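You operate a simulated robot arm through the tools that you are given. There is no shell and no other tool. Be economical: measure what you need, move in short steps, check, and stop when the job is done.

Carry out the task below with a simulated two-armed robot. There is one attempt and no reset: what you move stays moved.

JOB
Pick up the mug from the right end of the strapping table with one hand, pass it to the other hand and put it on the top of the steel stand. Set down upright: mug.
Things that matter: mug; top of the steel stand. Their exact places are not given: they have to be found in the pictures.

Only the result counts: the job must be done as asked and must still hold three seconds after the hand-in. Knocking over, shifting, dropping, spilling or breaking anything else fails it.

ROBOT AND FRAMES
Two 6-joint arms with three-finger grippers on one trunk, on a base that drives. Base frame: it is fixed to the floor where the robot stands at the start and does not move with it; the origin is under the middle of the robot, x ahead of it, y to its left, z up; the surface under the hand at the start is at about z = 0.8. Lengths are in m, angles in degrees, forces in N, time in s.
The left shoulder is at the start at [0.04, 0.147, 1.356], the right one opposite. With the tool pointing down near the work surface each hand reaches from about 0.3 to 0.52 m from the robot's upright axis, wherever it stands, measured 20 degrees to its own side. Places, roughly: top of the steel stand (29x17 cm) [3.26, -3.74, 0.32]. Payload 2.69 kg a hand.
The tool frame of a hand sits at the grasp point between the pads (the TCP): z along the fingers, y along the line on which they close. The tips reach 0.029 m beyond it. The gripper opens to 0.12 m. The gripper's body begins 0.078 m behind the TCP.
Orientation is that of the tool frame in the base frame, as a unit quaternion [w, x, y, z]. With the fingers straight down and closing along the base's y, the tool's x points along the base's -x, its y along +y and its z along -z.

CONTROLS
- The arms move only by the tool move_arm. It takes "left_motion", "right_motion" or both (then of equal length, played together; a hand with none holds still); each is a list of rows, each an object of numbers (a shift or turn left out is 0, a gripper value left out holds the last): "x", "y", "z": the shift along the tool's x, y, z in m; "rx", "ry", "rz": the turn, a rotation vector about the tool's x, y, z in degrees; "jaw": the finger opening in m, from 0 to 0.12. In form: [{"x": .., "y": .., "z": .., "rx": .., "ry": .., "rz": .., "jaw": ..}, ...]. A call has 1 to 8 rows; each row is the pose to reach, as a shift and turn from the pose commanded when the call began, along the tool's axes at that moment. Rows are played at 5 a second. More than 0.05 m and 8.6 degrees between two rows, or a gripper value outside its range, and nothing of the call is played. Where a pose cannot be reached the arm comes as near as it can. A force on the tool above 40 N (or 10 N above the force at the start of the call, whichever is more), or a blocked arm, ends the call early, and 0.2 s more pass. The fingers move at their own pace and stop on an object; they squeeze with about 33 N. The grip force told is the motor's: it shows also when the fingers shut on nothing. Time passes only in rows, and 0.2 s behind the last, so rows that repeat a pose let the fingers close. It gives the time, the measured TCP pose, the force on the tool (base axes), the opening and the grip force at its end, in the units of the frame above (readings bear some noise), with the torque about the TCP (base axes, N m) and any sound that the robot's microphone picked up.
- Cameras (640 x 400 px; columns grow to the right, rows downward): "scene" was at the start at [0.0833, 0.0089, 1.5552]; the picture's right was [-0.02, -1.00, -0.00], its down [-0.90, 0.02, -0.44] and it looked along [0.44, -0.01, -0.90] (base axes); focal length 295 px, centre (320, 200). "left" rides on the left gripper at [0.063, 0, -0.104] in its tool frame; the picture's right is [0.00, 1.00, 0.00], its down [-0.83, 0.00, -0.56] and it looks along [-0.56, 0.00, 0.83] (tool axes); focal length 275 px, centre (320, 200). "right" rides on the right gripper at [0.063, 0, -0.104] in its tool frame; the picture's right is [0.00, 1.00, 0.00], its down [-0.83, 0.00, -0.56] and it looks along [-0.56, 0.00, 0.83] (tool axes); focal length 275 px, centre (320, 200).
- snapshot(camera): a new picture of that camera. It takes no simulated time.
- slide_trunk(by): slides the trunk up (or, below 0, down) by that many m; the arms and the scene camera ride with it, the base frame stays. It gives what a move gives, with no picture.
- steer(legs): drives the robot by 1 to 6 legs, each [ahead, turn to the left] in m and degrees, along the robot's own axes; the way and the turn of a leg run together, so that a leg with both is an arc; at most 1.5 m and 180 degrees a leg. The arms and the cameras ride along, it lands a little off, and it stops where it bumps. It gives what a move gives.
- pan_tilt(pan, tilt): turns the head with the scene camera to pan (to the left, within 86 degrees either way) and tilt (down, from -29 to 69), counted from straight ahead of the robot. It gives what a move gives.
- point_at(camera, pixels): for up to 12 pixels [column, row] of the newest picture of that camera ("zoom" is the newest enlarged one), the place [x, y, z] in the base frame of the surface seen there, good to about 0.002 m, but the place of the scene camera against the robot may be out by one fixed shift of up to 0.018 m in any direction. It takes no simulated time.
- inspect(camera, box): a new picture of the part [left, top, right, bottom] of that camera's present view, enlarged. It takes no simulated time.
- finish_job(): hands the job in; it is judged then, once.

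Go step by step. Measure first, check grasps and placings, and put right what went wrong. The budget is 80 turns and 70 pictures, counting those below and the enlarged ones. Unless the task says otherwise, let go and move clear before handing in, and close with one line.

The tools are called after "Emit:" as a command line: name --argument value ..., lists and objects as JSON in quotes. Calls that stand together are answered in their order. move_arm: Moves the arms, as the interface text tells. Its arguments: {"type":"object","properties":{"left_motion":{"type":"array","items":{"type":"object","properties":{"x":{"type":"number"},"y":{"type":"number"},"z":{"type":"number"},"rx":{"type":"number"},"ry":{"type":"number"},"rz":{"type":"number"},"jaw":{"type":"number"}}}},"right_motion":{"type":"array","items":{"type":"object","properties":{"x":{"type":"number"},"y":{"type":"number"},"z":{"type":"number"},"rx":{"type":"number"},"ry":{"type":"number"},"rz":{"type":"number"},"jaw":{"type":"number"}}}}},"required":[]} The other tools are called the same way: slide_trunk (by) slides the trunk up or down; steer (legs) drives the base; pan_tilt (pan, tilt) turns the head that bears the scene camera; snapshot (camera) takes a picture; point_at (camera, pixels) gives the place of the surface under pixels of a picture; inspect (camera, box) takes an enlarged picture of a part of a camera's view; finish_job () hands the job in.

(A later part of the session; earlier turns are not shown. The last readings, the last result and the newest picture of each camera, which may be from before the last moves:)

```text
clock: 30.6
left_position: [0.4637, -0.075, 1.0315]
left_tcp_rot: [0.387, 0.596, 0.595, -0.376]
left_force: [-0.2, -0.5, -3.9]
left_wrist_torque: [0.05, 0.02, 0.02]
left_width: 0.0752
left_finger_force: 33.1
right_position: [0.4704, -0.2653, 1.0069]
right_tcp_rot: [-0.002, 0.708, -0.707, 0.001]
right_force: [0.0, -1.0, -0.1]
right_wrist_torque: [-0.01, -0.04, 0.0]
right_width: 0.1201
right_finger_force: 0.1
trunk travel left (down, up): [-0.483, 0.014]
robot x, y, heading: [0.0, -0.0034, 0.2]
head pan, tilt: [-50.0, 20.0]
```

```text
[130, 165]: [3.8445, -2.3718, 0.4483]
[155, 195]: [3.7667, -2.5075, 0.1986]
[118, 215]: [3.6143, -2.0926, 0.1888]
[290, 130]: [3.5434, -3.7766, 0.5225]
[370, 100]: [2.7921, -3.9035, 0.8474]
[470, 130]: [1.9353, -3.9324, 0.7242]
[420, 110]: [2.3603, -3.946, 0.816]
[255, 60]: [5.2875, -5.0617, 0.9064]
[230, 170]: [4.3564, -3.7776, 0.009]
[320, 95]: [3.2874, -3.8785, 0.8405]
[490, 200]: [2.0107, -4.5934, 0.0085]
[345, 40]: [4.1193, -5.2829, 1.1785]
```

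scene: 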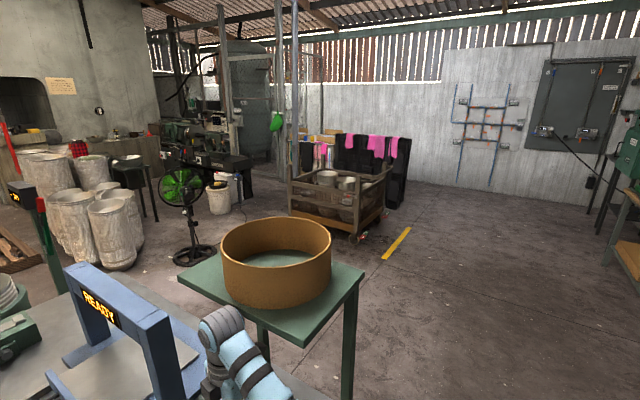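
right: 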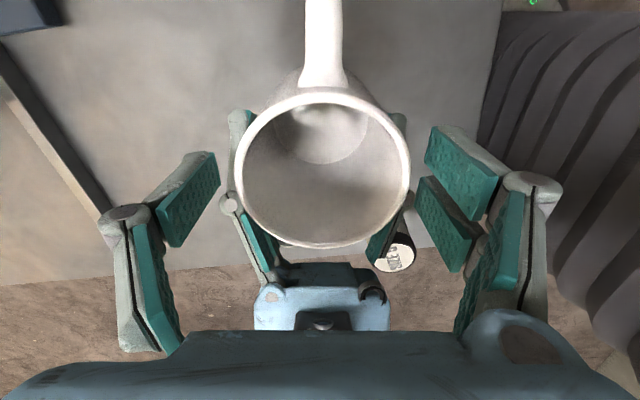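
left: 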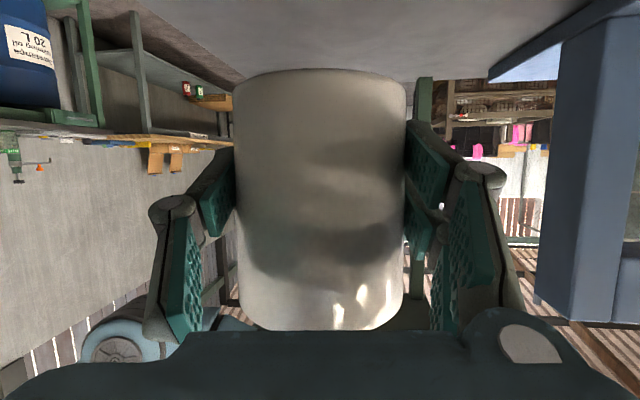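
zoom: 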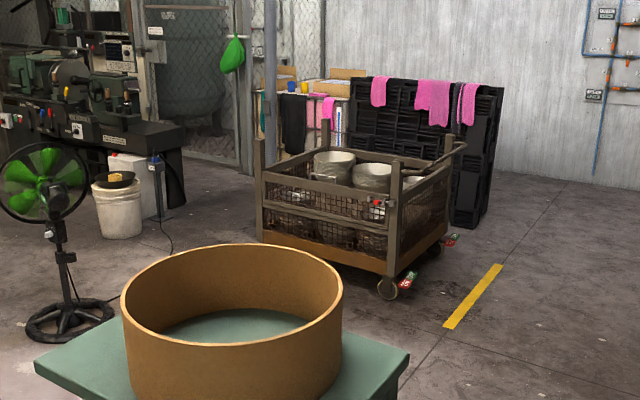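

The stand is hidden behind the crate. I'll look right and left to plan the drive.

Emit:
pan_tilt --pan -86 --tilt 30

Emit:
snapshot --camera "scene"

Emit:
point_at --camera "scene" --pixels '[[320, 200], [320, 300], [420, 300], [500, 250], [560, 300], [420, 380], [250, 200], [150, 150], [600, 200], [630, 330]]'

```text
clock: 31.6
left_position: [0.4628, -0.075, 1.0307]
left_tcp_rot: [0.387, 0.596, 0.594, -0.376]
left_force: [0.2, 0.1, -2.1]
left_wrist_torque: [0.04, 0.0, -0.02]
left_width: 0.0752
left_finger_force: 33.0
right_position: [0.4721, -0.2642, 1.006]
right_tcp_rot: [-0.003, 0.708, -0.706, 0.0]
right_force: [-0.7, 0.3, -0.1]
right_wrist_torque: [-0.02, 0.02, 0.01]
right_width: 0.12
right_finger_force: 0.1
trunk travel left (down, up): [-0.483, 0.014]
robot x, y, heading: [0.0035, 0.0003, 0.1]
head pan, tilt: [-85.9, 30.0]
```

```text
39 pictures are left
```

scene: 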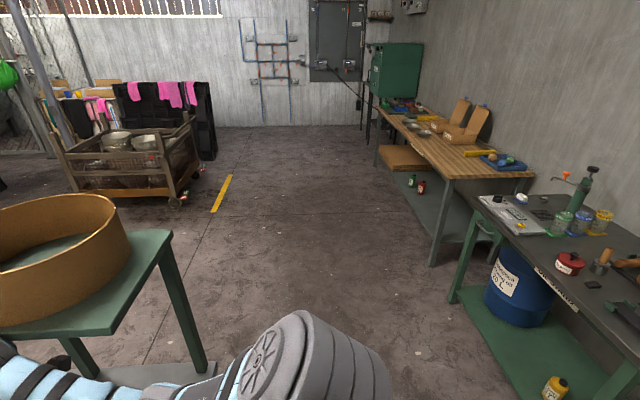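

```text
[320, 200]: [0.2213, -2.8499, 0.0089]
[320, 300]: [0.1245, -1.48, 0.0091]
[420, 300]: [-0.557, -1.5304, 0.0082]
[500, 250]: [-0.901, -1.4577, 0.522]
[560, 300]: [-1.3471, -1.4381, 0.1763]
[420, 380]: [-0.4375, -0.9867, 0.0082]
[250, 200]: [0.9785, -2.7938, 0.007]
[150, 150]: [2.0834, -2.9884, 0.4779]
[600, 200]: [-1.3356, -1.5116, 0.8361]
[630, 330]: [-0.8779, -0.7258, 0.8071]
```

Emit:
point_at --camera "scene" --pixels '[[165, 240], [110, 335], [20, 325], [60, 270], [130, 250], [205, 370], [80, 210], [10, 350], [300, 350], [15, 365]]'

Emit:
pan_tilt --pan -40 --tilt 45

Emit:
snapshot --camera "scene"

```text
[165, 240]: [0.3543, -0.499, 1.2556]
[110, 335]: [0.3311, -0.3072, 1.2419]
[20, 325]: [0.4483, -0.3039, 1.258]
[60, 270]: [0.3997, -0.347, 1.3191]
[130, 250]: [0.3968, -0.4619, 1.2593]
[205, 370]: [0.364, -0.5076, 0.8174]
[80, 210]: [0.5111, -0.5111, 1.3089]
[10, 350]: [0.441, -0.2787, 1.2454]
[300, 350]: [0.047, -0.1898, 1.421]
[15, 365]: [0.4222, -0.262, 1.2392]
```

```text
clock: 32.7
left_position: [0.4632, -0.0758, 1.0314]
left_tcp_rot: [0.388, 0.596, 0.594, -0.376]
left_force: [-0.2, 0.3, -3.3]
left_wrist_torque: [0.06, -0.04, 0.02]
left_width: 0.0752
left_finger_force: 32.5
right_position: [0.4712, -0.2646, 1.0058]
right_tcp_rot: [-0.001, 0.707, -0.707, 0.0]
right_force: [0.0, 0.1, 0.1]
right_wrist_torque: [0.03, 0.02, -0.01]
right_width: 0.1199
right_finger_force: 0.1
trunk travel left (down, up): [-0.483, 0.014]
robot x, y, heading: [0.0021, 0.0046, 0.2]
head pan, tilt: [-40.0, 45.0]
```

```text
38 pictures are left
```

scene: 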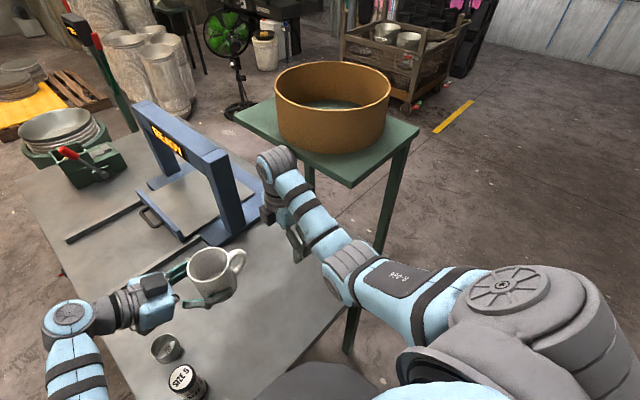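

The green tray is a tall stand (top about z 1.25) right beside the right wrist, with its edge at y about -0.27. Before backing out I'll shift both hands towards +y for clearance.

Emit:
move_arm --left_motion '[{"x": 0.011, "z": -0.024}, {"x": 0.0225, "z": -0.048}, {"x": 0.034, "z": -0.0725}, {"x": 0.034, "z": -0.0725}]' --right_motion '[{"x": -0.02}, {"x": -0.04}, {"x": -0.06}, {"x": -0.06}]'

Emit:
snapshot --camera "scene"

```text
clock: 33.7
left_position: [0.4636, -0.0005, 1.0281]
left_tcp_rot: [0.385, 0.598, 0.595, -0.375]
left_force: [0.3, 0.0, -3.0]
left_wrist_torque: [0.05, 0.02, 0.01]
left_width: 0.0752
left_finger_force: 32.9
right_position: [0.4753, -0.213, 1.0028]
right_tcp_rot: [-0.003, 0.707, -0.707, -0.002]
right_force: [-0.5, 0.3, 0.3]
right_wrist_torque: [0.04, -0.02, -0.01]
right_width: 0.1201
right_finger_force: 0.2
right hand out of reach, approached as far as the arm can: row 2, 3, 4
trunk travel left (down, up): [-0.483, 0.014]
robot x, y, heading: [0.0031, 0.0004, 0.1]
head pan, tilt: [-40.0, 45.0]
```

```text
37 pictures are left
```

scene: 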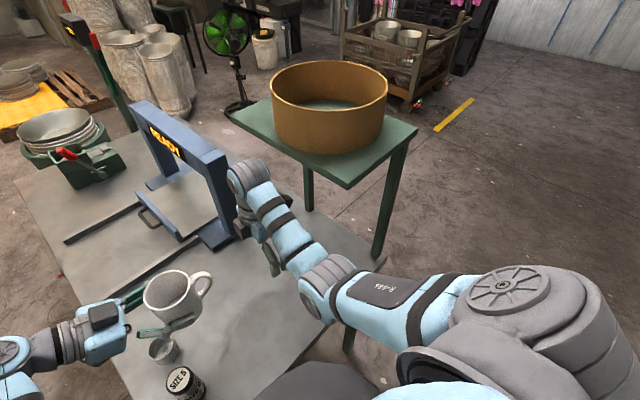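

Backing straight out is clear. I'll back 0.35 m, turn right 80° and drive 1.4 m into the aisle.

Emit:
steer --legs '[[-0.35, 0]]'

Emit:
steer --legs '[[0, -80], [1.4, 0]]'

Emit:
steer --legs '[[0, 60]]'

Emit:
pan_tilt --pan -10 --tilt 22

Emit:
snapshot --camera "scene"

```text
clock: 36.0
left_position: [0.1158, 0.003, 1.0276]
left_tcp_rot: [0.386, 0.595, 0.597, -0.375]
left_force: [-0.1, -1.1, -3.2]
left_wrist_torque: [0.05, -0.03, -0.03]
left_width: 0.0749
left_finger_force: 33.2
right_position: [0.128, -0.21, 1.001]
right_tcp_rot: [-0.002, 0.709, -0.706, -0.003]
right_force: [0.3, 0.1, 0.2]
right_wrist_torque: [0.02, 0.02, 0.01]
right_width: 0.1201
right_finger_force: 0.1
trunk travel left (down, up): [-0.483, 0.014]
robot x, y, heading: [-0.353, -0.0028, 0.2]
head pan, tilt: [-40.0, 45.0]
```

```text
clock: 46.1
left_position: [0.0546, -1.7609, 1.0291]
left_tcp_rot: [0.072, 0.837, 0.1, -0.533]
left_force: [0.2, 0.4, -3.1]
left_wrist_torque: [-0.01, -0.07, 0.0]
left_width: 0.075
left_finger_force: 33.0
right_position: [-0.1495, -1.8237, 1.0038]
right_tcp_rot: [0.003, -0.122, 0.992, -0.001]
right_force: [1.0, 0.2, 0.2]
right_wrist_torque: [-0.03, 0.0, -0.01]
right_width: 0.1199
right_finger_force: 0.1
trunk travel left (down, up): [-0.483, 0.014]
robot x, y, heading: [-0.0587, -1.3108, -76.1]
head pan, tilt: [-40.0, 45.0]
```

```text
clock: 49.1
left_position: [0.3851, -1.4439, 1.0285]
left_tcp_rot: [0.327, 0.676, 0.503, -0.427]
left_force: [0.1, -0.2, -2.9]
left_wrist_torque: [0.08, -0.04, 0.0]
left_width: 0.0748
left_finger_force: 33.6
right_position: [0.3385, -1.6493, 1.0024]
right_tcp_rot: [0.005, -0.598, 0.801, 0.002]
right_force: [-0.4, -0.9, -0.2]
right_wrist_torque: [0.0, 0.01, -0.01]
right_width: 0.1201
right_finger_force: 0.0
trunk travel left (down, up): [-0.483, 0.014]
robot x, y, heading: [-0.059, -1.3107, -16.5]
head pan, tilt: [-40.0, 45.0]
```

```text
clock: 50.1
left_position: [0.386, -1.4421, 1.0287]
left_tcp_rot: [0.327, 0.677, 0.503, -0.427]
left_force: [0.3, -0.6, -3.6]
left_wrist_torque: [0.05, 0.0, -0.03]
left_width: 0.0748
left_finger_force: 33.5
right_position: [0.3391, -1.6488, 1.003]
right_tcp_rot: [0.003, -0.598, 0.801, 0.002]
right_force: [-0.5, 0.9, 0.1]
right_wrist_torque: [0.02, 0.01, 0.02]
right_width: 0.1201
right_finger_force: 0.0
trunk travel left (down, up): [-0.483, 0.014]
robot x, y, heading: [-0.0594, -1.3139, -16.7]
head pan, tilt: [-10.0, 22.0]
```

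```text
36 pictures are left
```

scene: 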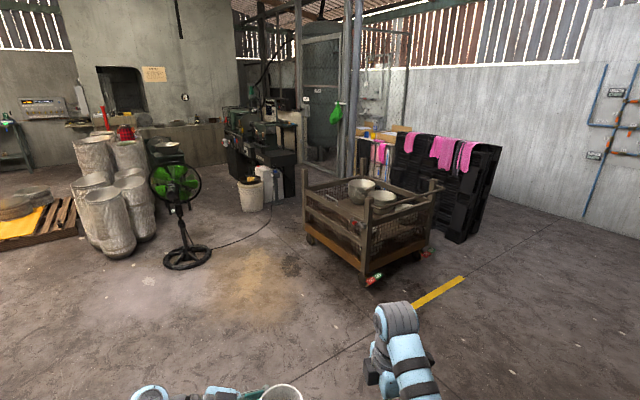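

Emit:
point_at --camera "scene" --pixels '[[312, 240], [365, 285], [430, 250], [185, 260], [212, 250], [251, 205], [277, 190], [335, 150], [380, 165], [465, 235], [300, 210], [250, 235]]'

Emit:
inspect --camera "scene" --box '[230, 100, 470, 250]'

```text
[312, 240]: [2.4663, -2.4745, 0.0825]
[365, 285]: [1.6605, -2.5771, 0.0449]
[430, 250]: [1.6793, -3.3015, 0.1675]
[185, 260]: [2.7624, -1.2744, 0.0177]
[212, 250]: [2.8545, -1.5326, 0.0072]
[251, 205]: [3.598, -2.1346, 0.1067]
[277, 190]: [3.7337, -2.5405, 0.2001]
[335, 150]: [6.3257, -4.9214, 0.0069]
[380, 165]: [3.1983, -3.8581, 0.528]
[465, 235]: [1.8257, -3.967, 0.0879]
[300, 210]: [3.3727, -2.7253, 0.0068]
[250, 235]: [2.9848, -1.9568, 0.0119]
```

```text
2.67 times, centred on (350, 175) of scene
```

zoom: 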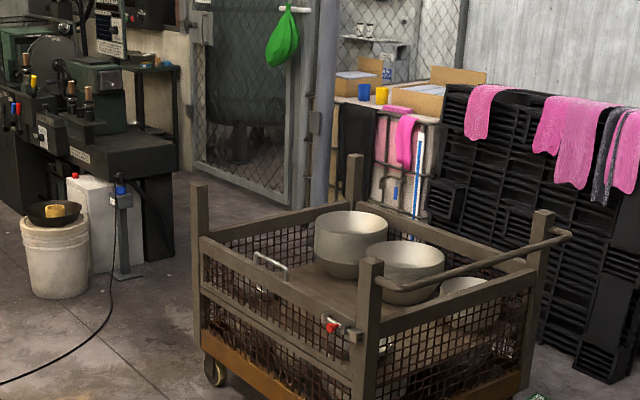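

The crate spans x 1.66-2.47, y -2.5 to -3.3, and the fan base is near (2.8,-1.4). I'll drive between them to about (2.5,-1.85).

Emit:
steer --legs '[[0, 4.9], [1.3, 0], [1.2, 0]]'

Emit:
pan_tilt --pan -50 --tilt 25

Emit:
snapshot --camera "scene"

```text
clock: 62.7
left_position: [2.8108, -1.933, 1.0291]
left_tcp_rot: [0.338, 0.664, 0.52, -0.418]
left_force: [-1.6, -0.8, -3.4]
left_wrist_torque: [0.03, 0.01, 0.01]
left_width: 0.0755
left_finger_force: 33.1
right_position: [2.7735, -2.1434, 1.0032]
right_tcp_rot: [0.003, -0.619, 0.785, 0.001]
right_force: [-0.5, 0.1, -0.3]
right_wrist_torque: [0.01, 0.0, 0.05]
right_width: 0.1199
right_finger_force: 0.0
trunk travel left (down, up): [-0.483, 0.014]
robot x, y, heading: [2.3594, -1.8275, -13.7]
head pan, tilt: [-10.0, 22.0]
```

```text
clock: 63.7
left_position: [2.8118, -1.9349, 1.0273]
left_tcp_rot: [0.338, 0.664, 0.521, -0.418]
left_force: [0.4, -0.5, -2.6]
left_wrist_torque: [0.04, 0.02, 0.0]
left_width: 0.075
left_finger_force: 32.9
right_position: [2.7735, -2.1436, 1.003]
right_tcp_rot: [0.004, -0.619, 0.786, 0.001]
right_force: [1.5, 0.4, 0.3]
right_wrist_torque: [0.0, -0.02, -0.03]
right_width: 0.1202
right_finger_force: 0.1
trunk travel left (down, up): [-0.483, 0.014]
robot x, y, heading: [2.3586, -1.8264, -13.5]
head pan, tilt: [-50.0, 25.0]
```

```text
34 pictures are left
```

scene: 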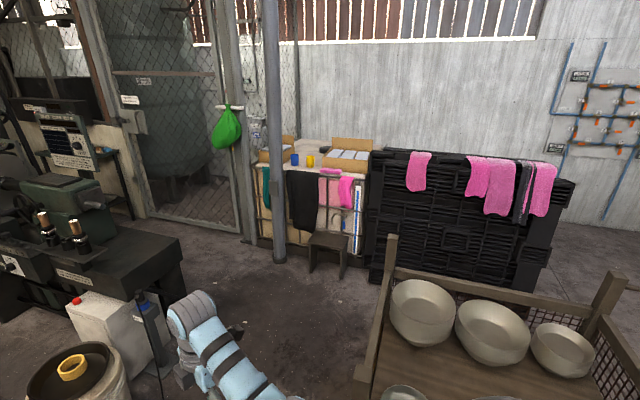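

The steel stand is the small dark stool at (328,240) in front of the shelf. I'll measure it and the obstacles around it.

Emit:
inspect --camera "scene" --box '[220, 180, 420, 305]'

Emit:
point_at --camera "zoom" --pixels '[[290, 182], [330, 160], [410, 200], [345, 182], [330, 195], [290, 285], [390, 305], [195, 250], [480, 300], [430, 220], [345, 155], [250, 210]]'

Emit:
point_at --camera "scene" --pixels '[[385, 270], [373, 310], [280, 258], [160, 345], [95, 300], [375, 265], [300, 320], [70, 370], [120, 370], [180, 260]]'

```text
3.20 times, centred on (320, 242) of scene
```

zoom: 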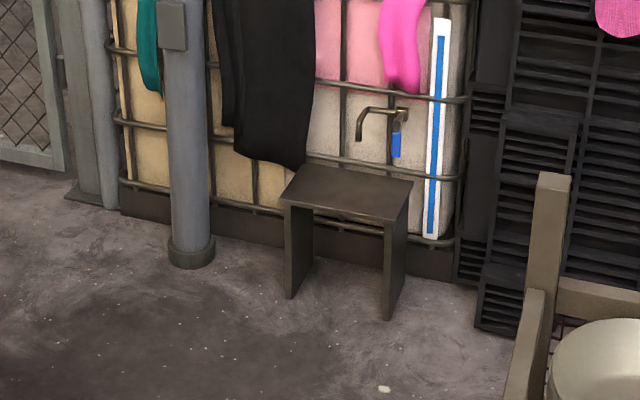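

```text
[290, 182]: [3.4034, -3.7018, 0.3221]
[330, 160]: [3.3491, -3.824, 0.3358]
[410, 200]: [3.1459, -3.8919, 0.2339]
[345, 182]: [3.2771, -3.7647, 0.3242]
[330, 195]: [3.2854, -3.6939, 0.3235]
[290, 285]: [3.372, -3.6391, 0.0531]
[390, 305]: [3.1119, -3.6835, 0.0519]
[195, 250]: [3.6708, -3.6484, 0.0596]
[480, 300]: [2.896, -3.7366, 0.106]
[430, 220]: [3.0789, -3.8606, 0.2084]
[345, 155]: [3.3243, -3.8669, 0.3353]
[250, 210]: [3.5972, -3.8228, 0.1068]
```

```text
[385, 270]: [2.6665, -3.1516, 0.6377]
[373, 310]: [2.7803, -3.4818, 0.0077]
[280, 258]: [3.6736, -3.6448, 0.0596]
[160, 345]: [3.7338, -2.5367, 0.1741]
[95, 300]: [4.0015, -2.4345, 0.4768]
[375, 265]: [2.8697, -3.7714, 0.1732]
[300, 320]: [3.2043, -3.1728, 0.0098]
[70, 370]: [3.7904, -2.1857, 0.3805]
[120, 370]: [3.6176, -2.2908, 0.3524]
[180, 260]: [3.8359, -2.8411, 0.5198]
```

The stand top is about 29 cm along x (3.12–3.41) and 17 cm along y (-3.65 to -3.83), at z about 0.315. A tank with a tap stands behind it and a pole at (3.67,-3.69). I'll retract the right hand, then drive round the crate to (3.08,-2.35).

Emit:
move_arm --right_motion '[{"y": 0.04, "jaw": 0.05}, {"y": 0.08}, {"y": 0.11}, {"y": 0.11}]'

Emit:
steer --legs '[[0, -22.5], [0.89, 0], [0, -46]]'

Emit:
pan_tilt --pan 0 --tilt 45

Emit:
snapshot --camera "scene"

```text
clock: 64.7
left_position: [2.811, -1.9329, 1.029]
left_tcp_rot: [0.338, 0.664, 0.521, -0.418]
left_force: [0.5, -0.6, -2.9]
left_wrist_torque: [0.04, 0.01, -0.02]
left_width: 0.0752
left_finger_force: 32.9
right_position: [2.6924, -2.1259, 0.9462]
right_tcp_rot: [0.003, -0.619, 0.786, 0.001]
right_force: [-0.1, 0.3, -1.4]
right_wrist_torque: [0.02, -0.02, -0.01]
right_width: 0.0501
right_finger_force: 0.0
right hand out of reach, approached as far as the arm can: row 1, 2, 3, 4
trunk travel left (down, up): [-0.483, 0.014]
robot x, y, heading: [2.3644, -1.8252, -13.5]
head pan, tilt: [-50.0, 25.0]
```

```text
clock: 72.8
left_position: [3.1633, -2.8175, 1.0281]
left_tcp_rot: [0.043, 0.841, 0.055, -0.536]
left_force: [0.8, 0.7, -2.8]
left_wrist_torque: [0.0, -0.04, 0.02]
left_width: 0.0749
left_finger_force: 32.9
right_position: [2.9426, -2.7783, 0.9478]
right_tcp_rot: [0.004, -0.069, 0.998, -0.002]
right_force: [-0.3, 0.0, -0.4]
right_wrist_torque: [-0.03, -0.01, -0.02]
right_width: 0.0501
right_finger_force: 0.1
trunk travel left (down, up): [-0.483, 0.014]
robot x, y, heading: [3.0984, -2.3637, -82.4]
head pan, tilt: [-50.0, 25.0]
```

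```text
clock: 74.0
left_position: [3.1629, -2.8174, 1.0278]
left_tcp_rot: [0.043, 0.842, 0.056, -0.535]
left_force: [-0.3, 0.4, -2.9]
left_wrist_torque: [0.02, -0.06, 0.01]
left_width: 0.075
left_finger_force: 32.9
right_position: [2.9424, -2.777, 0.9453]
right_tcp_rot: [0.004, -0.069, 0.998, -0.001]
right_force: [-0.7, -0.5, -0.6]
right_wrist_torque: [-0.02, 0.02, 0.01]
right_width: 0.0499
right_finger_force: 0.1
trunk travel left (down, up): [-0.483, 0.014]
robot x, y, heading: [3.1014, -2.3599, -82.4]
head pan, tilt: [0.0, 45.0]
```

```text
32 pictures are left
```

scene: 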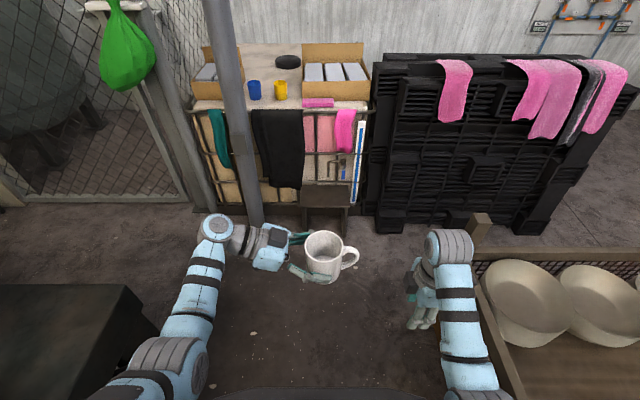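

Clear ahead, and the stand is at (325,195). I'll drive to about (3.27,-3.15) and face -y.

Emit:
steer --legs '[[0, 4.5], [0.8, 0], [0, -12]]'

Emit:
pan_tilt --pan 0 --tilt 60

Emit:
snapshot --camera "scene"

```text
clock: 79.6
left_position: [3.2828, -3.6151, 1.029]
left_tcp_rot: [0.01, 0.843, 0.004, -0.537]
left_force: [0.5, 0.5, -2.0]
left_wrist_torque: [-0.01, -0.02, 0.02]
left_width: 0.0752
left_finger_force: 33.2
right_position: [3.067, -3.5491, 0.9463]
right_tcp_rot: [0.004, -0.006, 1.0, -0.001]
right_force: [0.4, -0.2, 0.4]
right_wrist_torque: [-0.01, 0.01, -0.01]
right_width: 0.0499
right_finger_force: 0.1
trunk travel left (down, up): [-0.483, 0.014]
robot x, y, heading: [3.2742, -3.1496, -89.1]
head pan, tilt: [0.0, 45.0]
```

```text
clock: 80.4
left_position: [3.2826, -3.6154, 1.028]
left_tcp_rot: [0.01, 0.844, 0.004, -0.536]
left_force: [-0.1, 0.2, -2.5]
left_wrist_torque: [-0.01, -0.06, 0.0]
left_width: 0.0749
left_finger_force: 32.8
right_position: [3.0667, -3.548, 0.9465]
right_tcp_rot: [0.004, -0.007, 1.0, -0.001]
right_force: [-0.1, -0.4, -0.4]
right_wrist_torque: [0.02, -0.02, -0.02]
right_width: 0.0502
right_finger_force: 0.0
trunk travel left (down, up): [-0.483, 0.014]
robot x, y, heading: [3.2752, -3.1541, -89.2]
head pan, tilt: [0.0, 60.0]
```

```text
31 pictures are left
```

scene: 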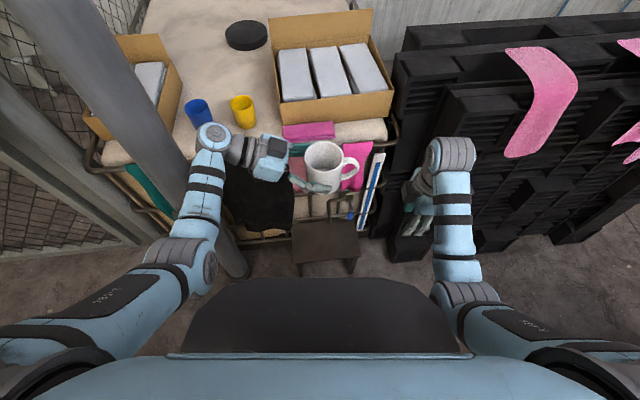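

Emit:
point_at --camera "scene" --pixels '[[293, 263], [359, 260], [293, 225], [354, 225], [325, 250], [348, 213], [290, 200], [218, 160], [205, 250], [215, 135], [243, 270], [405, 240]]'

Emit:
inspect --camera "scene" --box '[220, 130, 420, 290]'

```text
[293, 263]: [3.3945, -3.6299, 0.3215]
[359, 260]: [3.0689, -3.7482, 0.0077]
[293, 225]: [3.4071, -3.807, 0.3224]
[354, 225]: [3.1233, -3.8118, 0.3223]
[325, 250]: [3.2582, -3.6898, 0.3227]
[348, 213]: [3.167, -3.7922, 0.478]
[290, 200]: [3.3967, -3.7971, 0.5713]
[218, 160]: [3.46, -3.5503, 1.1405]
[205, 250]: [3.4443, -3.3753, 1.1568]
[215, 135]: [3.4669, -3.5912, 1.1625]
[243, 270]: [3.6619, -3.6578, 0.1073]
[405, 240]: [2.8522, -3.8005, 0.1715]
```

```text
2.50 times, centred on (320, 210) of scene
```

zoom: 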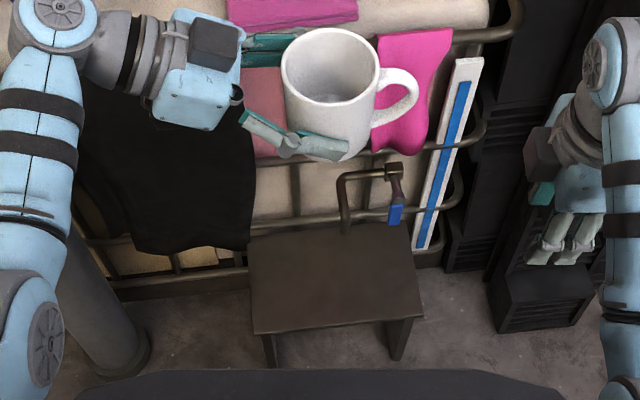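

Emit:
point_at --camera "zoom" --pixels '[[345, 228], [345, 205], [365, 175], [395, 172], [395, 215], [200, 250], [245, 230], [150, 240], [252, 330], [422, 316], [250, 232], [408, 232]]'

Emit:
slide_trunk --by -0.3

Emit:
snapshot --camera "scene"

```text
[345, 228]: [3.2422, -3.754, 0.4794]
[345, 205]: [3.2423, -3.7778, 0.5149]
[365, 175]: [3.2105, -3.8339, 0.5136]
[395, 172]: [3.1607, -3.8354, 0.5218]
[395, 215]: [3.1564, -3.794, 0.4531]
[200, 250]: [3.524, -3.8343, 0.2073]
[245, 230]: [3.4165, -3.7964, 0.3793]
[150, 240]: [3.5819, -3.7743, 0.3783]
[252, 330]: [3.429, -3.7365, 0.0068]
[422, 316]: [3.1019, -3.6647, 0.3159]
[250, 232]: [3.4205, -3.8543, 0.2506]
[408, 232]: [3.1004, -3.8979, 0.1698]
```

```text
clock: 83.4
left_position: [3.2811, -3.6151, 0.7287]
left_tcp_rot: [0.011, 0.844, 0.004, -0.536]
left_force: [0.6, -0.8, -1.8]
left_wrist_torque: [0.02, -0.04, -0.01]
left_width: 0.0751
left_finger_force: 32.3
right_position: [3.0675, -3.5492, 0.646]
right_tcp_rot: [0.005, -0.007, 1.0, -0.002]
right_force: [0.5, -0.5, 0.1]
right_wrist_torque: [0.01, 0.01, 0.07]
right_width: 0.0498
right_finger_force: 0.0
trunk travel left (down, up): [-0.183, 0.314]
robot x, y, heading: [3.2729, -3.1544, -89.5]
head pan, tilt: [0.0, 60.0]
```

```text
29 pictures are left
```

scene: 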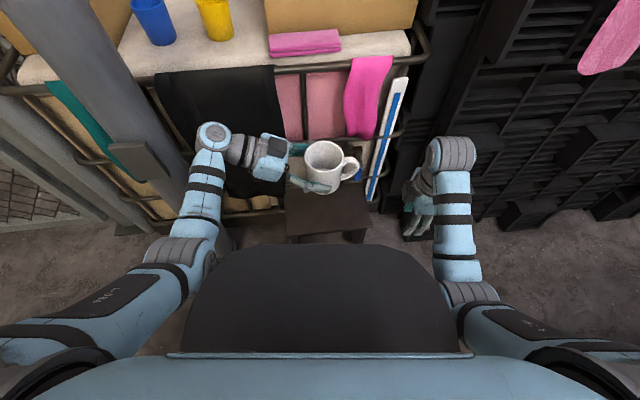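

The spout tip is at about (3.24,-3.75,0.475), over the back of the stand, so I'll place the mug at (3.30,-3.69), clear of it. First I'll lower the trunk the rest of the way.

Emit:
slide_trunk --by -0.18

Emit:
snapshot --camera "scene"

Emit:
snapshot --camera "left"

```text
clock: 85.4
left_position: [3.2832, -3.6231, 0.5586]
left_tcp_rot: [0.02, 0.843, -0.001, -0.537]
left_force: [0.1, -0.5, -2.6]
left_wrist_torque: [-0.03, -0.07, -0.03]
left_width: 0.075
left_finger_force: 33.4
right_position: [3.068, -3.5494, 0.4666]
right_tcp_rot: [0.005, -0.007, 1.0, -0.002]
right_force: [0.2, -0.6, -0.1]
right_wrist_torque: [0.04, -0.01, -0.03]
right_width: 0.0501
right_finger_force: 0.1
trunk travel left (down, up): [-0.003, 0.494]
robot x, y, heading: [3.2723, -3.1536, -89.2]
head pan, tilt: [0.0, 60.0]
```

```text
28 pictures are left
```

scene: 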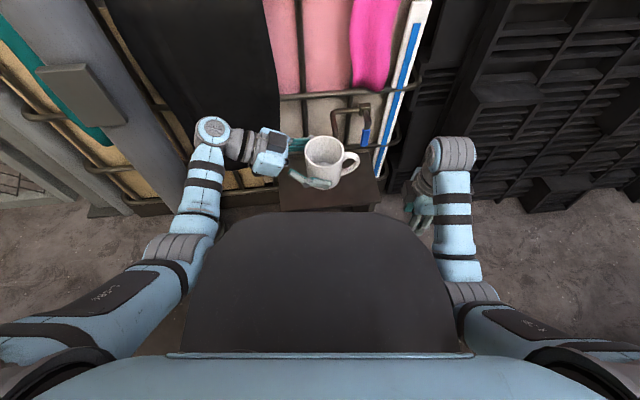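

```text
27 pictures are left
```

left: 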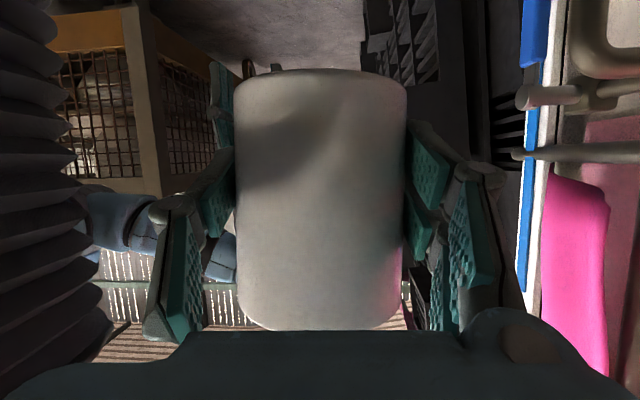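

The left hand reads 1 cm higher than the slide should give and slightly turned, so something may be touching the left arm. I'll look closely.

Emit:
inspect --camera "scene" --box '[130, 90, 390, 290]'

Emit:
point_at --camera "zoom" --pixels '[[205, 95], [170, 190], [140, 100], [240, 80], [100, 420], [300, 150], [560, 60], [370, 280], [600, 280], [250, 260], [340, 150], [100, 250]]'

```text
2.00 times, centred on (260, 190) of scene
```

zoom: 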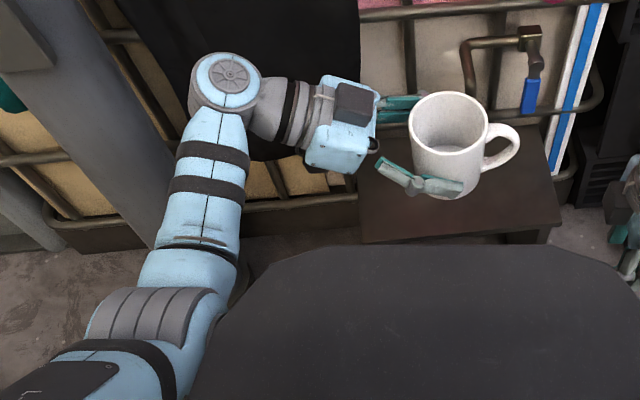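

```text
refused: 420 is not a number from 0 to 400
```

Emit:
point_at --camera "zoom" --pixels '[[205, 95], [170, 190], [130, 130], [100, 60], [100, 340], [300, 150], [480, 90], [370, 235], [555, 215], [240, 280], [150, 270], [450, 95]]'

Emit:
move_arm --left_motion '[{"z": 0.0}, {"z": 0.0}]'

```text
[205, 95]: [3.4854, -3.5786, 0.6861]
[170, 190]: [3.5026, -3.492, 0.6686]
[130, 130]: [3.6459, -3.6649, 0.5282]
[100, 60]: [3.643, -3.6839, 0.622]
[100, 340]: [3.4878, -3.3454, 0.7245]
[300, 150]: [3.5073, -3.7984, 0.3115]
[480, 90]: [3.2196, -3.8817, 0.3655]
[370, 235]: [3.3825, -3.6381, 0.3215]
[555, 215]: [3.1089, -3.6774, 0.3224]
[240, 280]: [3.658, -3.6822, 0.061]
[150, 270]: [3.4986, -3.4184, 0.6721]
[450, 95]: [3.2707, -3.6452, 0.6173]
```

```text
clock: 86.0
left_position: [3.2816, -3.6222, 0.5581]
left_tcp_rot: [0.02, 0.843, -0.001, -0.537]
left_force: [0.9, 0.0, -2.7]
left_wrist_torque: [-0.01, -0.03, 0.02]
left_width: 0.075
left_finger_force: 33.0
right_position: [3.0679, -3.5496, 0.4669]
right_tcp_rot: [0.004, -0.007, 1.0, -0.001]
right_force: [0.5, 0.3, -0.9]
right_wrist_torque: [0.02, -0.06, -0.01]
right_width: 0.05
right_finger_force: 0.0
trunk travel left (down, up): [-0.003, 0.494]
robot x, y, heading: [3.276, -3.1542, -89.2]
head pan, tilt: [0.0, 60.0]
```

No visible contact with the surroundings. Most likely the left elbow is resting on the robot's own base cover at full-down trunk. Moving the hand forward should relieve it, so I'll take it over the stand to (3.31,-3.69) at this height.

Emit:
move_arm --left_motion '[{"x": 0.004, "y": 0.025, "z": -0.008}, {"x": 0.008, "y": 0.05, "z": -0.016}, {"x": 0.0124, "y": 0.0755, "z": -0.0242}, {"x": 0.0124, "y": 0.0755, "z": -0.0242}]'

Emit:
inspect --camera "scene" --box '[130, 60, 450, 260]'

```text
clock: 87.0
left_position: [3.3111, -3.6778, 0.5518]
left_tcp_rot: [0.011, 0.844, 0.004, -0.537]
left_force: [0.0, -0.7, -3.1]
left_wrist_torque: [-0.01, -0.05, -0.02]
left_width: 0.0752
left_finger_force: 32.6
left hand out of reach, approached as far as the arm can: row 3, 4
right_position: [3.0683, -3.5493, 0.4668]
right_tcp_rot: [0.004, -0.007, 1.0, -0.002]
right_force: [1.0, -0.8, -0.3]
right_wrist_torque: [0.0, -0.01, -0.02]
right_width: 0.0499
right_finger_force: 0.0
trunk travel left (down, up): [-0.003, 0.494]
robot x, y, heading: [3.272, -3.1544, -89.3]
head pan, tilt: [0.0, 60.0]
```

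```text
2.00 times, centred on (290, 160) of scene
```

zoom: 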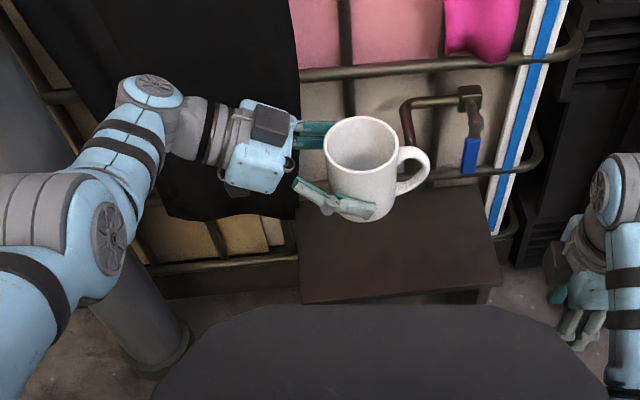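

Emit:
point_at --camera "zoom" --pixels '[[370, 318], [105, 240], [130, 270], [60, 200], [150, 90], [165, 330], [120, 320], [20, 300], [300, 295], [500, 285], [410, 165], [360, 125]]'

```text
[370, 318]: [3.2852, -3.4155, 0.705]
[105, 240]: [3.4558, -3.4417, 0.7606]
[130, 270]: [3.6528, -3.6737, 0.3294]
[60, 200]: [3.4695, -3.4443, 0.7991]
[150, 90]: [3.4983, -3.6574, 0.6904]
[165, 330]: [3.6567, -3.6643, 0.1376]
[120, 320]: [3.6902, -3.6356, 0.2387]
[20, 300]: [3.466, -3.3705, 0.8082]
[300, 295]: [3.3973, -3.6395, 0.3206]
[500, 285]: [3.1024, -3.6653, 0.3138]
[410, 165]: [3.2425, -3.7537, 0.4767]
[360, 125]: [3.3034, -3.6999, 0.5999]
```

At full-down trunk the left elbow needs more room beside the base cover (edge at z 0.705), and the reach is short. I'll back straight out, raise the trunk, and re-approach about 10 cm further right so the mug is on the left hand's own side.

Emit:
steer --legs '[[-0.55, 0]]'

Emit:
slide_trunk --by 0.3

Emit:
steer --legs '[[0, -25], [0.24, 0], [0, 24.5]]'

```text
clock: 90.2
left_position: [3.3032, -3.1215, 0.5524]
left_tcp_rot: [0.011, 0.843, 0.003, -0.537]
left_force: [-0.2, 0.4, -2.7]
left_wrist_torque: [0.0, -0.06, -0.01]
left_width: 0.0752
left_finger_force: 33.2
right_position: [3.0596, -2.9924, 0.4678]
right_tcp_rot: [0.005, -0.006, 1.0, -0.002]
right_force: [-0.5, 0.3, -0.9]
right_wrist_torque: [-0.05, -0.04, 0.0]
right_width: 0.0498
right_finger_force: 0.1
trunk travel left (down, up): [-0.003, 0.494]
robot x, y, heading: [3.2664, -2.5952, -89.3]
head pan, tilt: [0.0, 60.0]
```

```text
clock: 93.2
left_position: [3.3024, -3.1218, 0.85]
left_tcp_rot: [0.009, 0.844, 0.002, -0.536]
left_force: [0.0, 0.1, -3.0]
left_wrist_torque: [-0.02, -0.01, -0.02]
left_width: 0.075
left_finger_force: 32.6
right_position: [3.06, -2.9931, 0.7658]
right_tcp_rot: [0.005, -0.006, 1.0, 0.0]
right_force: [0.1, -0.1, -0.4]
right_wrist_torque: [0.0, 0.0, 0.0]
right_width: 0.0501
right_finger_force: 0.1
trunk travel left (down, up): [-0.303, 0.194]
robot x, y, heading: [3.2686, -2.5938, -89.4]
head pan, tilt: [0.0, 60.0]
```

```text
clock: 97.5
left_position: [3.2008, -3.3314, 0.8508]
left_tcp_rot: [0.008, 0.844, 0.0, -0.537]
left_force: [0.1, -0.5, -2.4]
left_wrist_torque: [-0.01, -0.04, 0.0]
left_width: 0.0749
left_finger_force: 32.9
right_position: [2.958, -3.2011, 0.7655]
right_tcp_rot: [0.005, -0.003, 1.0, -0.001]
right_force: [-0.4, -0.1, -0.1]
right_wrist_torque: [0.02, -0.02, 0.0]
right_width: 0.05
right_finger_force: 0.1
trunk travel left (down, up): [-0.303, 0.194]
robot x, y, heading: [3.1711, -2.8076, -89.7]
head pan, tilt: [0.0, 60.0]
```

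I'm at (3.17,-2.81) with free space around. I'll rehearse the final arm posture here: hand to 0.14 left, 0.42 ahead, then lower the trunk fully.

Emit:
move_arm --left_motion '[{"x": 0.0115, "y": -0.026, "z": -0.025}, {"x": 0.023, "y": -0.0515, "z": -0.05}, {"x": 0.035, "y": -0.077, "z": -0.0755}, {"x": 0.0463, "y": -0.103, "z": -0.1007}, {"x": 0.0463, "y": -0.103, "z": -0.1007}]'

Emit:
slide_trunk --by -0.3

Emit:
snapshot --camera "scene"

```text
clock: 98.7
left_position: [3.3126, -3.2251, 0.8484]
left_tcp_rot: [0.008, 0.844, 0.0, -0.536]
left_force: [-0.8, 1.1, -2.8]
left_wrist_torque: [0.02, -0.07, 0.0]
left_width: 0.0749
left_finger_force: 32.8
right_position: [2.9595, -3.2005, 0.7654]
right_tcp_rot: [0.004, -0.002, 1.0, -0.001]
right_force: [-0.2, 0.4, 0.1]
right_wrist_torque: [0.01, -0.01, -0.02]
right_width: 0.0501
right_finger_force: 0.2
trunk travel left (down, up): [-0.303, 0.194]
robot x, y, heading: [3.1686, -2.8047, -89.9]
head pan, tilt: [0.0, 60.0]
```

```text
clock: 101.7
left_position: [3.3115, -3.2245, 0.5504]
left_tcp_rot: [0.008, 0.844, 0.0, -0.537]
left_force: [-0.2, 0.5, -2.8]
left_wrist_torque: [0.0, -0.06, 0.02]
left_width: 0.0753
left_finger_force: 33.4
right_position: [2.9588, -3.1996, 0.4669]
right_tcp_rot: [0.004, -0.002, 1.0, -0.001]
right_force: [-0.6, -0.3, -0.3]
right_wrist_torque: [0.02, 0.03, 0.01]
right_width: 0.0502
right_finger_force: 0.0
trunk travel left (down, up): [-0.003, 0.494]
robot x, y, heading: [3.1676, -2.8045, -89.8]
head pan, tilt: [0.0, 60.0]
```

```text
24 pictures are left
```

scene: 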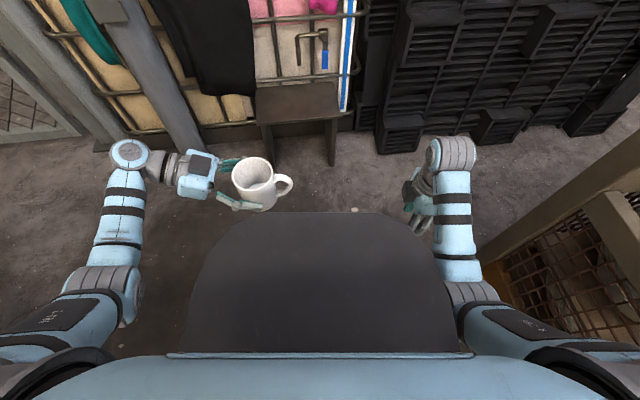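

No deflection now. I'll rehearse lowering by 0.19 m here.

Emit:
move_arm --left_motion '[{"x": 0.036, "z": 0.017}, {"x": 0.072, "z": 0.034}, {"x": 0.108, "z": 0.051}, {"x": 0.144, "z": 0.068}, {"x": 0.172, "z": 0.081}, {"x": 0.172, "z": 0.081}]'

Emit:
snapshot --camera "scene"

```text
clock: 103.1
left_position: [3.306, -3.2101, 0.4109]
left_tcp_rot: [0.009, 0.844, 0.0, -0.536]
left_force: [0.1, -0.3, -3.5]
left_wrist_torque: [0.0, -0.04, 0.01]
left_width: 0.0748
left_finger_force: 33.0
left hand out of reach, approached as far as the arm can: row 4, 5, 6
right_position: [2.9595, -3.2001, 0.4684]
right_tcp_rot: [0.004, -0.003, 1.0, -0.001]
right_force: [-0.9, -0.5, -0.7]
right_wrist_torque: [0.01, 0.02, -0.03]
right_width: 0.0497
right_finger_force: 0.1
trunk travel left (down, up): [-0.003, 0.494]
robot x, y, heading: [3.1679, -2.8036, -89.7]
head pan, tilt: [0.0, 60.0]
```

```text
23 pictures are left
```

scene: 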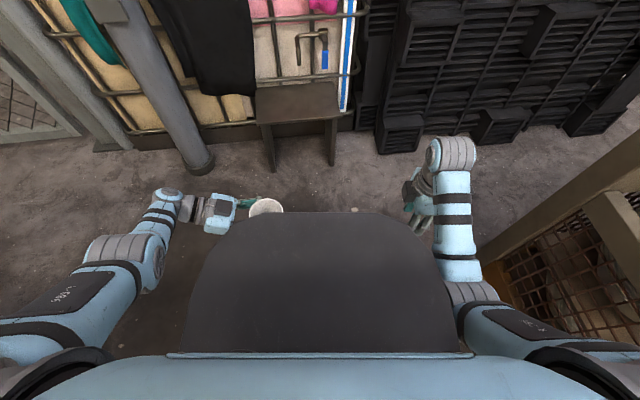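

The arm runs out of reach at z 0.41 with the hand straight out to the left. Turning the hand 45° about the vertical brings the wrist nearer to the shoulder. I'll raise it and do that here in free space.

Emit:
move_arm --left_motion '[{"x": -0.0121, "y": 0.0, "z": -0.0093}, {"x": -0.036, "y": 0.01, "z": -0.027, "rx": -6.79, "rz": -3.19}, {"x": -0.0484, "y": 0.025, "z": -0.0373, "rx": -13.58, "rz": -6.38}, {"x": -0.0605, "y": 0.04, "z": -0.0466, "rx": -20.37, "rz": -9.57}, {"x": -0.0726, "y": 0.055, "z": -0.0559, "rx": -27.16, "rz": -12.76}, {"x": -0.0726, "y": 0.065, "z": -0.0559, "rx": -33.95, "rz": -15.95}, {"x": -0.0726, "y": 0.065, "z": -0.0559, "rx": -40.74, "rz": -19.14}, {"x": -0.0726, "y": 0.065, "z": -0.0559, "rx": -40.74, "rz": -19.14}]'

Emit:
snapshot --camera "scene"

```text
clock: 104.9
left_position: [3.3219, -3.2717, 0.4994]
left_tcp_rot: [0.213, 0.776, 0.324, -0.497]
left_force: [1.5, -0.7, -3.5]
left_wrist_torque: [0.04, 0.0, -0.01]
left_width: 0.075
left_finger_force: 33.3
right_position: [2.9601, -3.1998, 0.4674]
right_tcp_rot: [0.003, -0.003, 1.0, -0.002]
right_force: [-0.1, -0.7, 0.2]
right_wrist_torque: [0.03, 0.0, 0.02]
right_width: 0.0498
right_finger_force: 0.1
trunk travel left (down, up): [-0.003, 0.494]
robot x, y, heading: [3.1723, -2.8078, -90.1]
head pan, tilt: [0.0, 60.0]
```

```text
22 pictures are left
```

scene: 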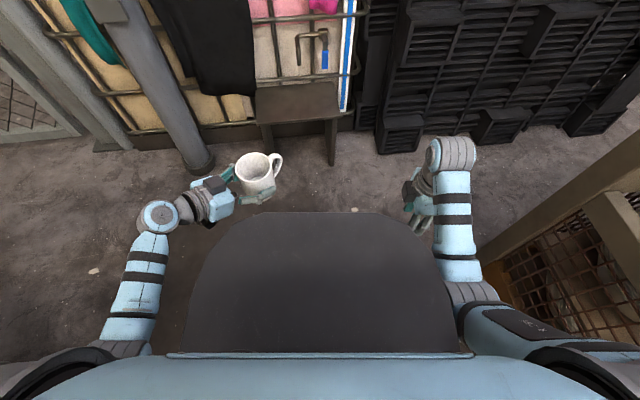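

Works as planned. I'll rehearse the lowering to z 0.36.

Emit:
move_arm --left_motion '[{"x": 0.036, "z": 0.017}, {"x": 0.072, "z": 0.034}, {"x": 0.1, "z": 0.047}, {"x": 0.1267, "z": 0.0595}, {"x": 0.1267, "z": 0.0595}]'

Emit:
snapshot --camera "scene"

Emit:
snapshot --camera "left"

```text
clock: 106.1
left_position: [3.3245, -3.2724, 0.3588]
left_tcp_rot: [0.212, 0.776, 0.324, -0.498]
left_force: [-0.4, 0.9, -3.7]
left_wrist_torque: [0.05, -0.02, 0.0]
left_width: 0.0748
left_finger_force: 32.8
right_position: [2.9601, -3.1993, 0.4674]
right_tcp_rot: [0.004, -0.002, 1.0, -0.002]
right_force: [-0.5, 0.4, 0.5]
right_wrist_torque: [0.03, -0.01, 0.0]
right_width: 0.0501
right_finger_force: 0.0
trunk travel left (down, up): [-0.003, 0.494]
robot x, y, heading: [3.1698, -2.8046, -89.6]
head pan, tilt: [0.0, 60.0]
```

```text
21 pictures are left
```

scene: 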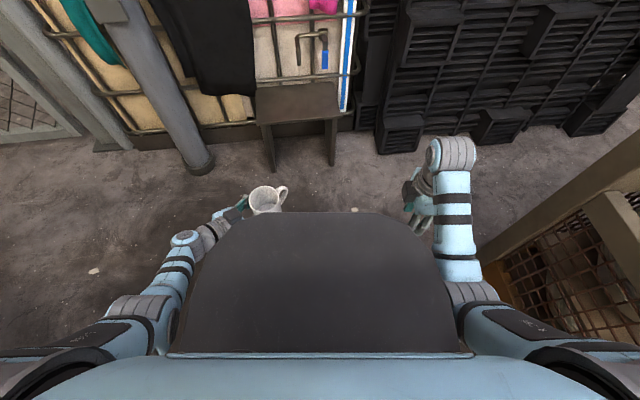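

```text
20 pictures are left
```

left: 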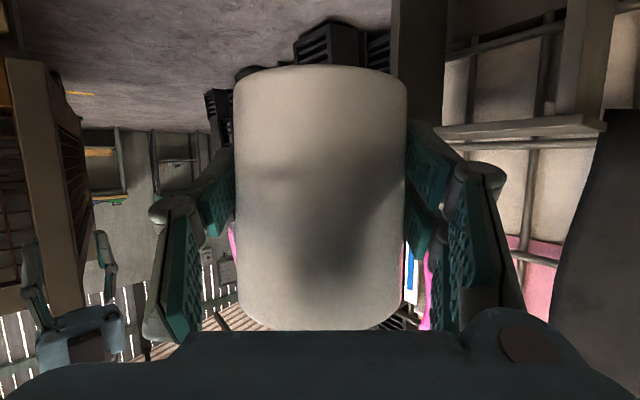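

The full posture is reachable. I'll raise 0.14 m again and drive forward 0.38 m.

Emit:
move_arm --left_motion '[{"x": -0.036, "z": -0.017}, {"x": -0.072, "z": -0.034}, {"x": -0.1, "z": -0.047}, {"x": -0.1267, "z": -0.0595}, {"x": -0.1267, "z": -0.0595}]'

Emit:
steer --legs '[[0.38, 0]]'

Emit:
inspect --camera "scene" --box '[130, 60, 450, 260]'

```text
clock: 107.3
left_position: [3.3257, -3.2692, 0.501]
left_tcp_rot: [0.212, 0.777, 0.323, -0.497]
left_force: [0.1, 0.4, -3.1]
left_wrist_torque: [0.06, -0.08, 0.01]
left_width: 0.0751
left_finger_force: 33.1
right_position: [2.9591, -3.2007, 0.467]
right_tcp_rot: [0.003, -0.003, 1.0, -0.001]
right_force: [0.4, 0.4, 0.4]
right_wrist_torque: [0.01, -0.02, 0.03]
right_width: 0.0501
right_finger_force: 0.1
trunk travel left (down, up): [-0.003, 0.494]
robot x, y, heading: [3.17, -2.8048, -89.7]
head pan, tilt: [0.0, 60.0]
```

```text
clock: 109.7
left_position: [3.3249, -3.6505, 0.5002]
left_tcp_rot: [0.211, 0.777, 0.322, -0.497]
left_force: [0.0, 0.2, -3.2]
left_wrist_torque: [0.04, -0.02, 0.03]
left_width: 0.0753
left_finger_force: 33.1
right_position: [2.959, -3.5782, 0.4667]
right_tcp_rot: [0.003, -0.001, 1.0, -0.001]
right_force: [1.0, -0.5, -0.3]
right_wrist_torque: [0.01, 0.01, 0.02]
right_width: 0.0499
right_finger_force: 0.0
trunk travel left (down, up): [-0.003, 0.494]
robot x, y, heading: [3.1727, -3.1839, -89.9]
head pan, tilt: [0.0, 60.0]
```

```text
2.00 times, centred on (290, 160) of scene
```

zoom: 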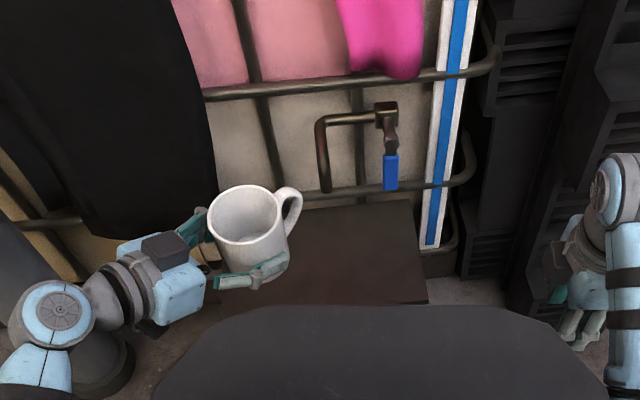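

Emit:
point_at --camera "zoom" --pixels '[[415, 200], [425, 298], [300, 215], [228, 315], [325, 188], [318, 150], [212, 210], [283, 225], [245, 188], [300, 205], [350, 250], [247, 240]]'

Emit:
snapshot --camera "left"

```text
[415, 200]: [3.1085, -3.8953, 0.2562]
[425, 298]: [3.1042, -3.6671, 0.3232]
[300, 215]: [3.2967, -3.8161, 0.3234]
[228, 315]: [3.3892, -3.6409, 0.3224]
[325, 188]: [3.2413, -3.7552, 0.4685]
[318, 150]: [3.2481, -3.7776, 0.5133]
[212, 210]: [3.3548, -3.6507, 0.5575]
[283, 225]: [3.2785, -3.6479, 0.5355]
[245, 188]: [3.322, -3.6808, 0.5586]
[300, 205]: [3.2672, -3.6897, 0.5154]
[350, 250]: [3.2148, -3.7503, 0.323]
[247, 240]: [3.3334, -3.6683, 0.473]
```

```text
18 pictures are left
```

left: 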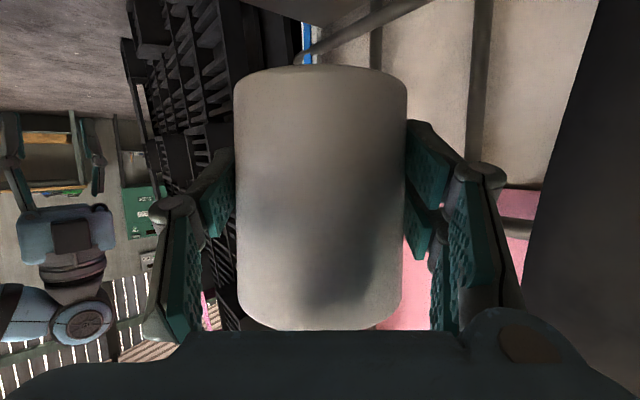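

In the scene frame the mug is at (3.317,-3.645), the stand front edge at y about -3.635 and the spout tip at (3.241,-3.755). I'll shift 4.5 cm back over the stand and lower to about 1.5 cm above it.

Emit:
move_arm --left_motion '[{"x": -0.0056, "y": 0.018, "z": 0.0127}, {"x": -0.0113, "y": 0.0358, "z": 0.0254}, {"x": -0.0113, "y": 0.0358, "z": 0.0254}, {"x": 0.025, "y": 0.0358, "z": 0.042}, {"x": 0.0613, "y": 0.0358, "z": 0.0586}, {"x": 0.0976, "y": 0.0361, "z": 0.0752}, {"x": 0.1022, "y": 0.0361, "z": 0.0773}, {"x": 0.1022, "y": 0.0361, "z": 0.0773}]'

Emit:
inspect --camera "scene" --box '[130, 60, 450, 260]'

Emit:
snapshot --camera "left"

```text
clock: 111.5
left_position: [3.3311, -3.697, 0.378]
left_tcp_rot: [0.211, 0.777, 0.321, -0.498]
left_force: [-0.4, -0.1, -3.0]
left_wrist_torque: [0.01, -0.03, -0.02]
left_width: 0.0752
left_finger_force: 33.1
right_position: [2.9577, -3.579, 0.466]
right_tcp_rot: [0.004, 0.0, 1.0, -0.001]
right_force: [-0.6, 0.7, -0.2]
right_wrist_torque: [0.02, -0.01, 0.03]
right_width: 0.0497
right_finger_force: 0.0
trunk travel left (down, up): [-0.003, 0.494]
robot x, y, heading: [3.1707, -3.1845, -89.9]
head pan, tilt: [0.0, 60.0]
```

```text
2.00 times, centred on (290, 160) of scene
```

zoom: 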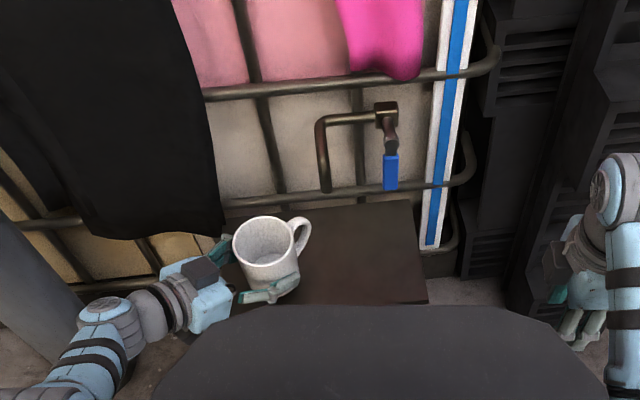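

```text
16 pictures are left
```

left: 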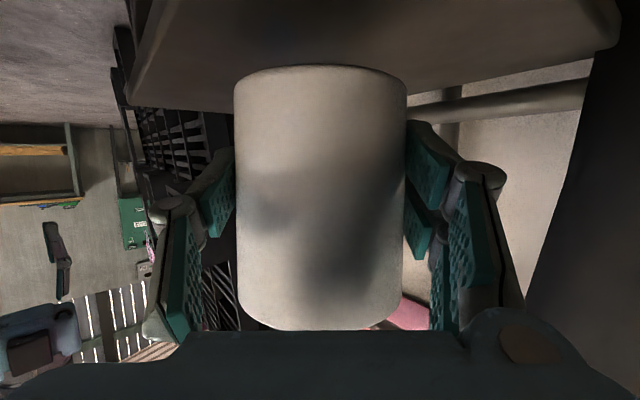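

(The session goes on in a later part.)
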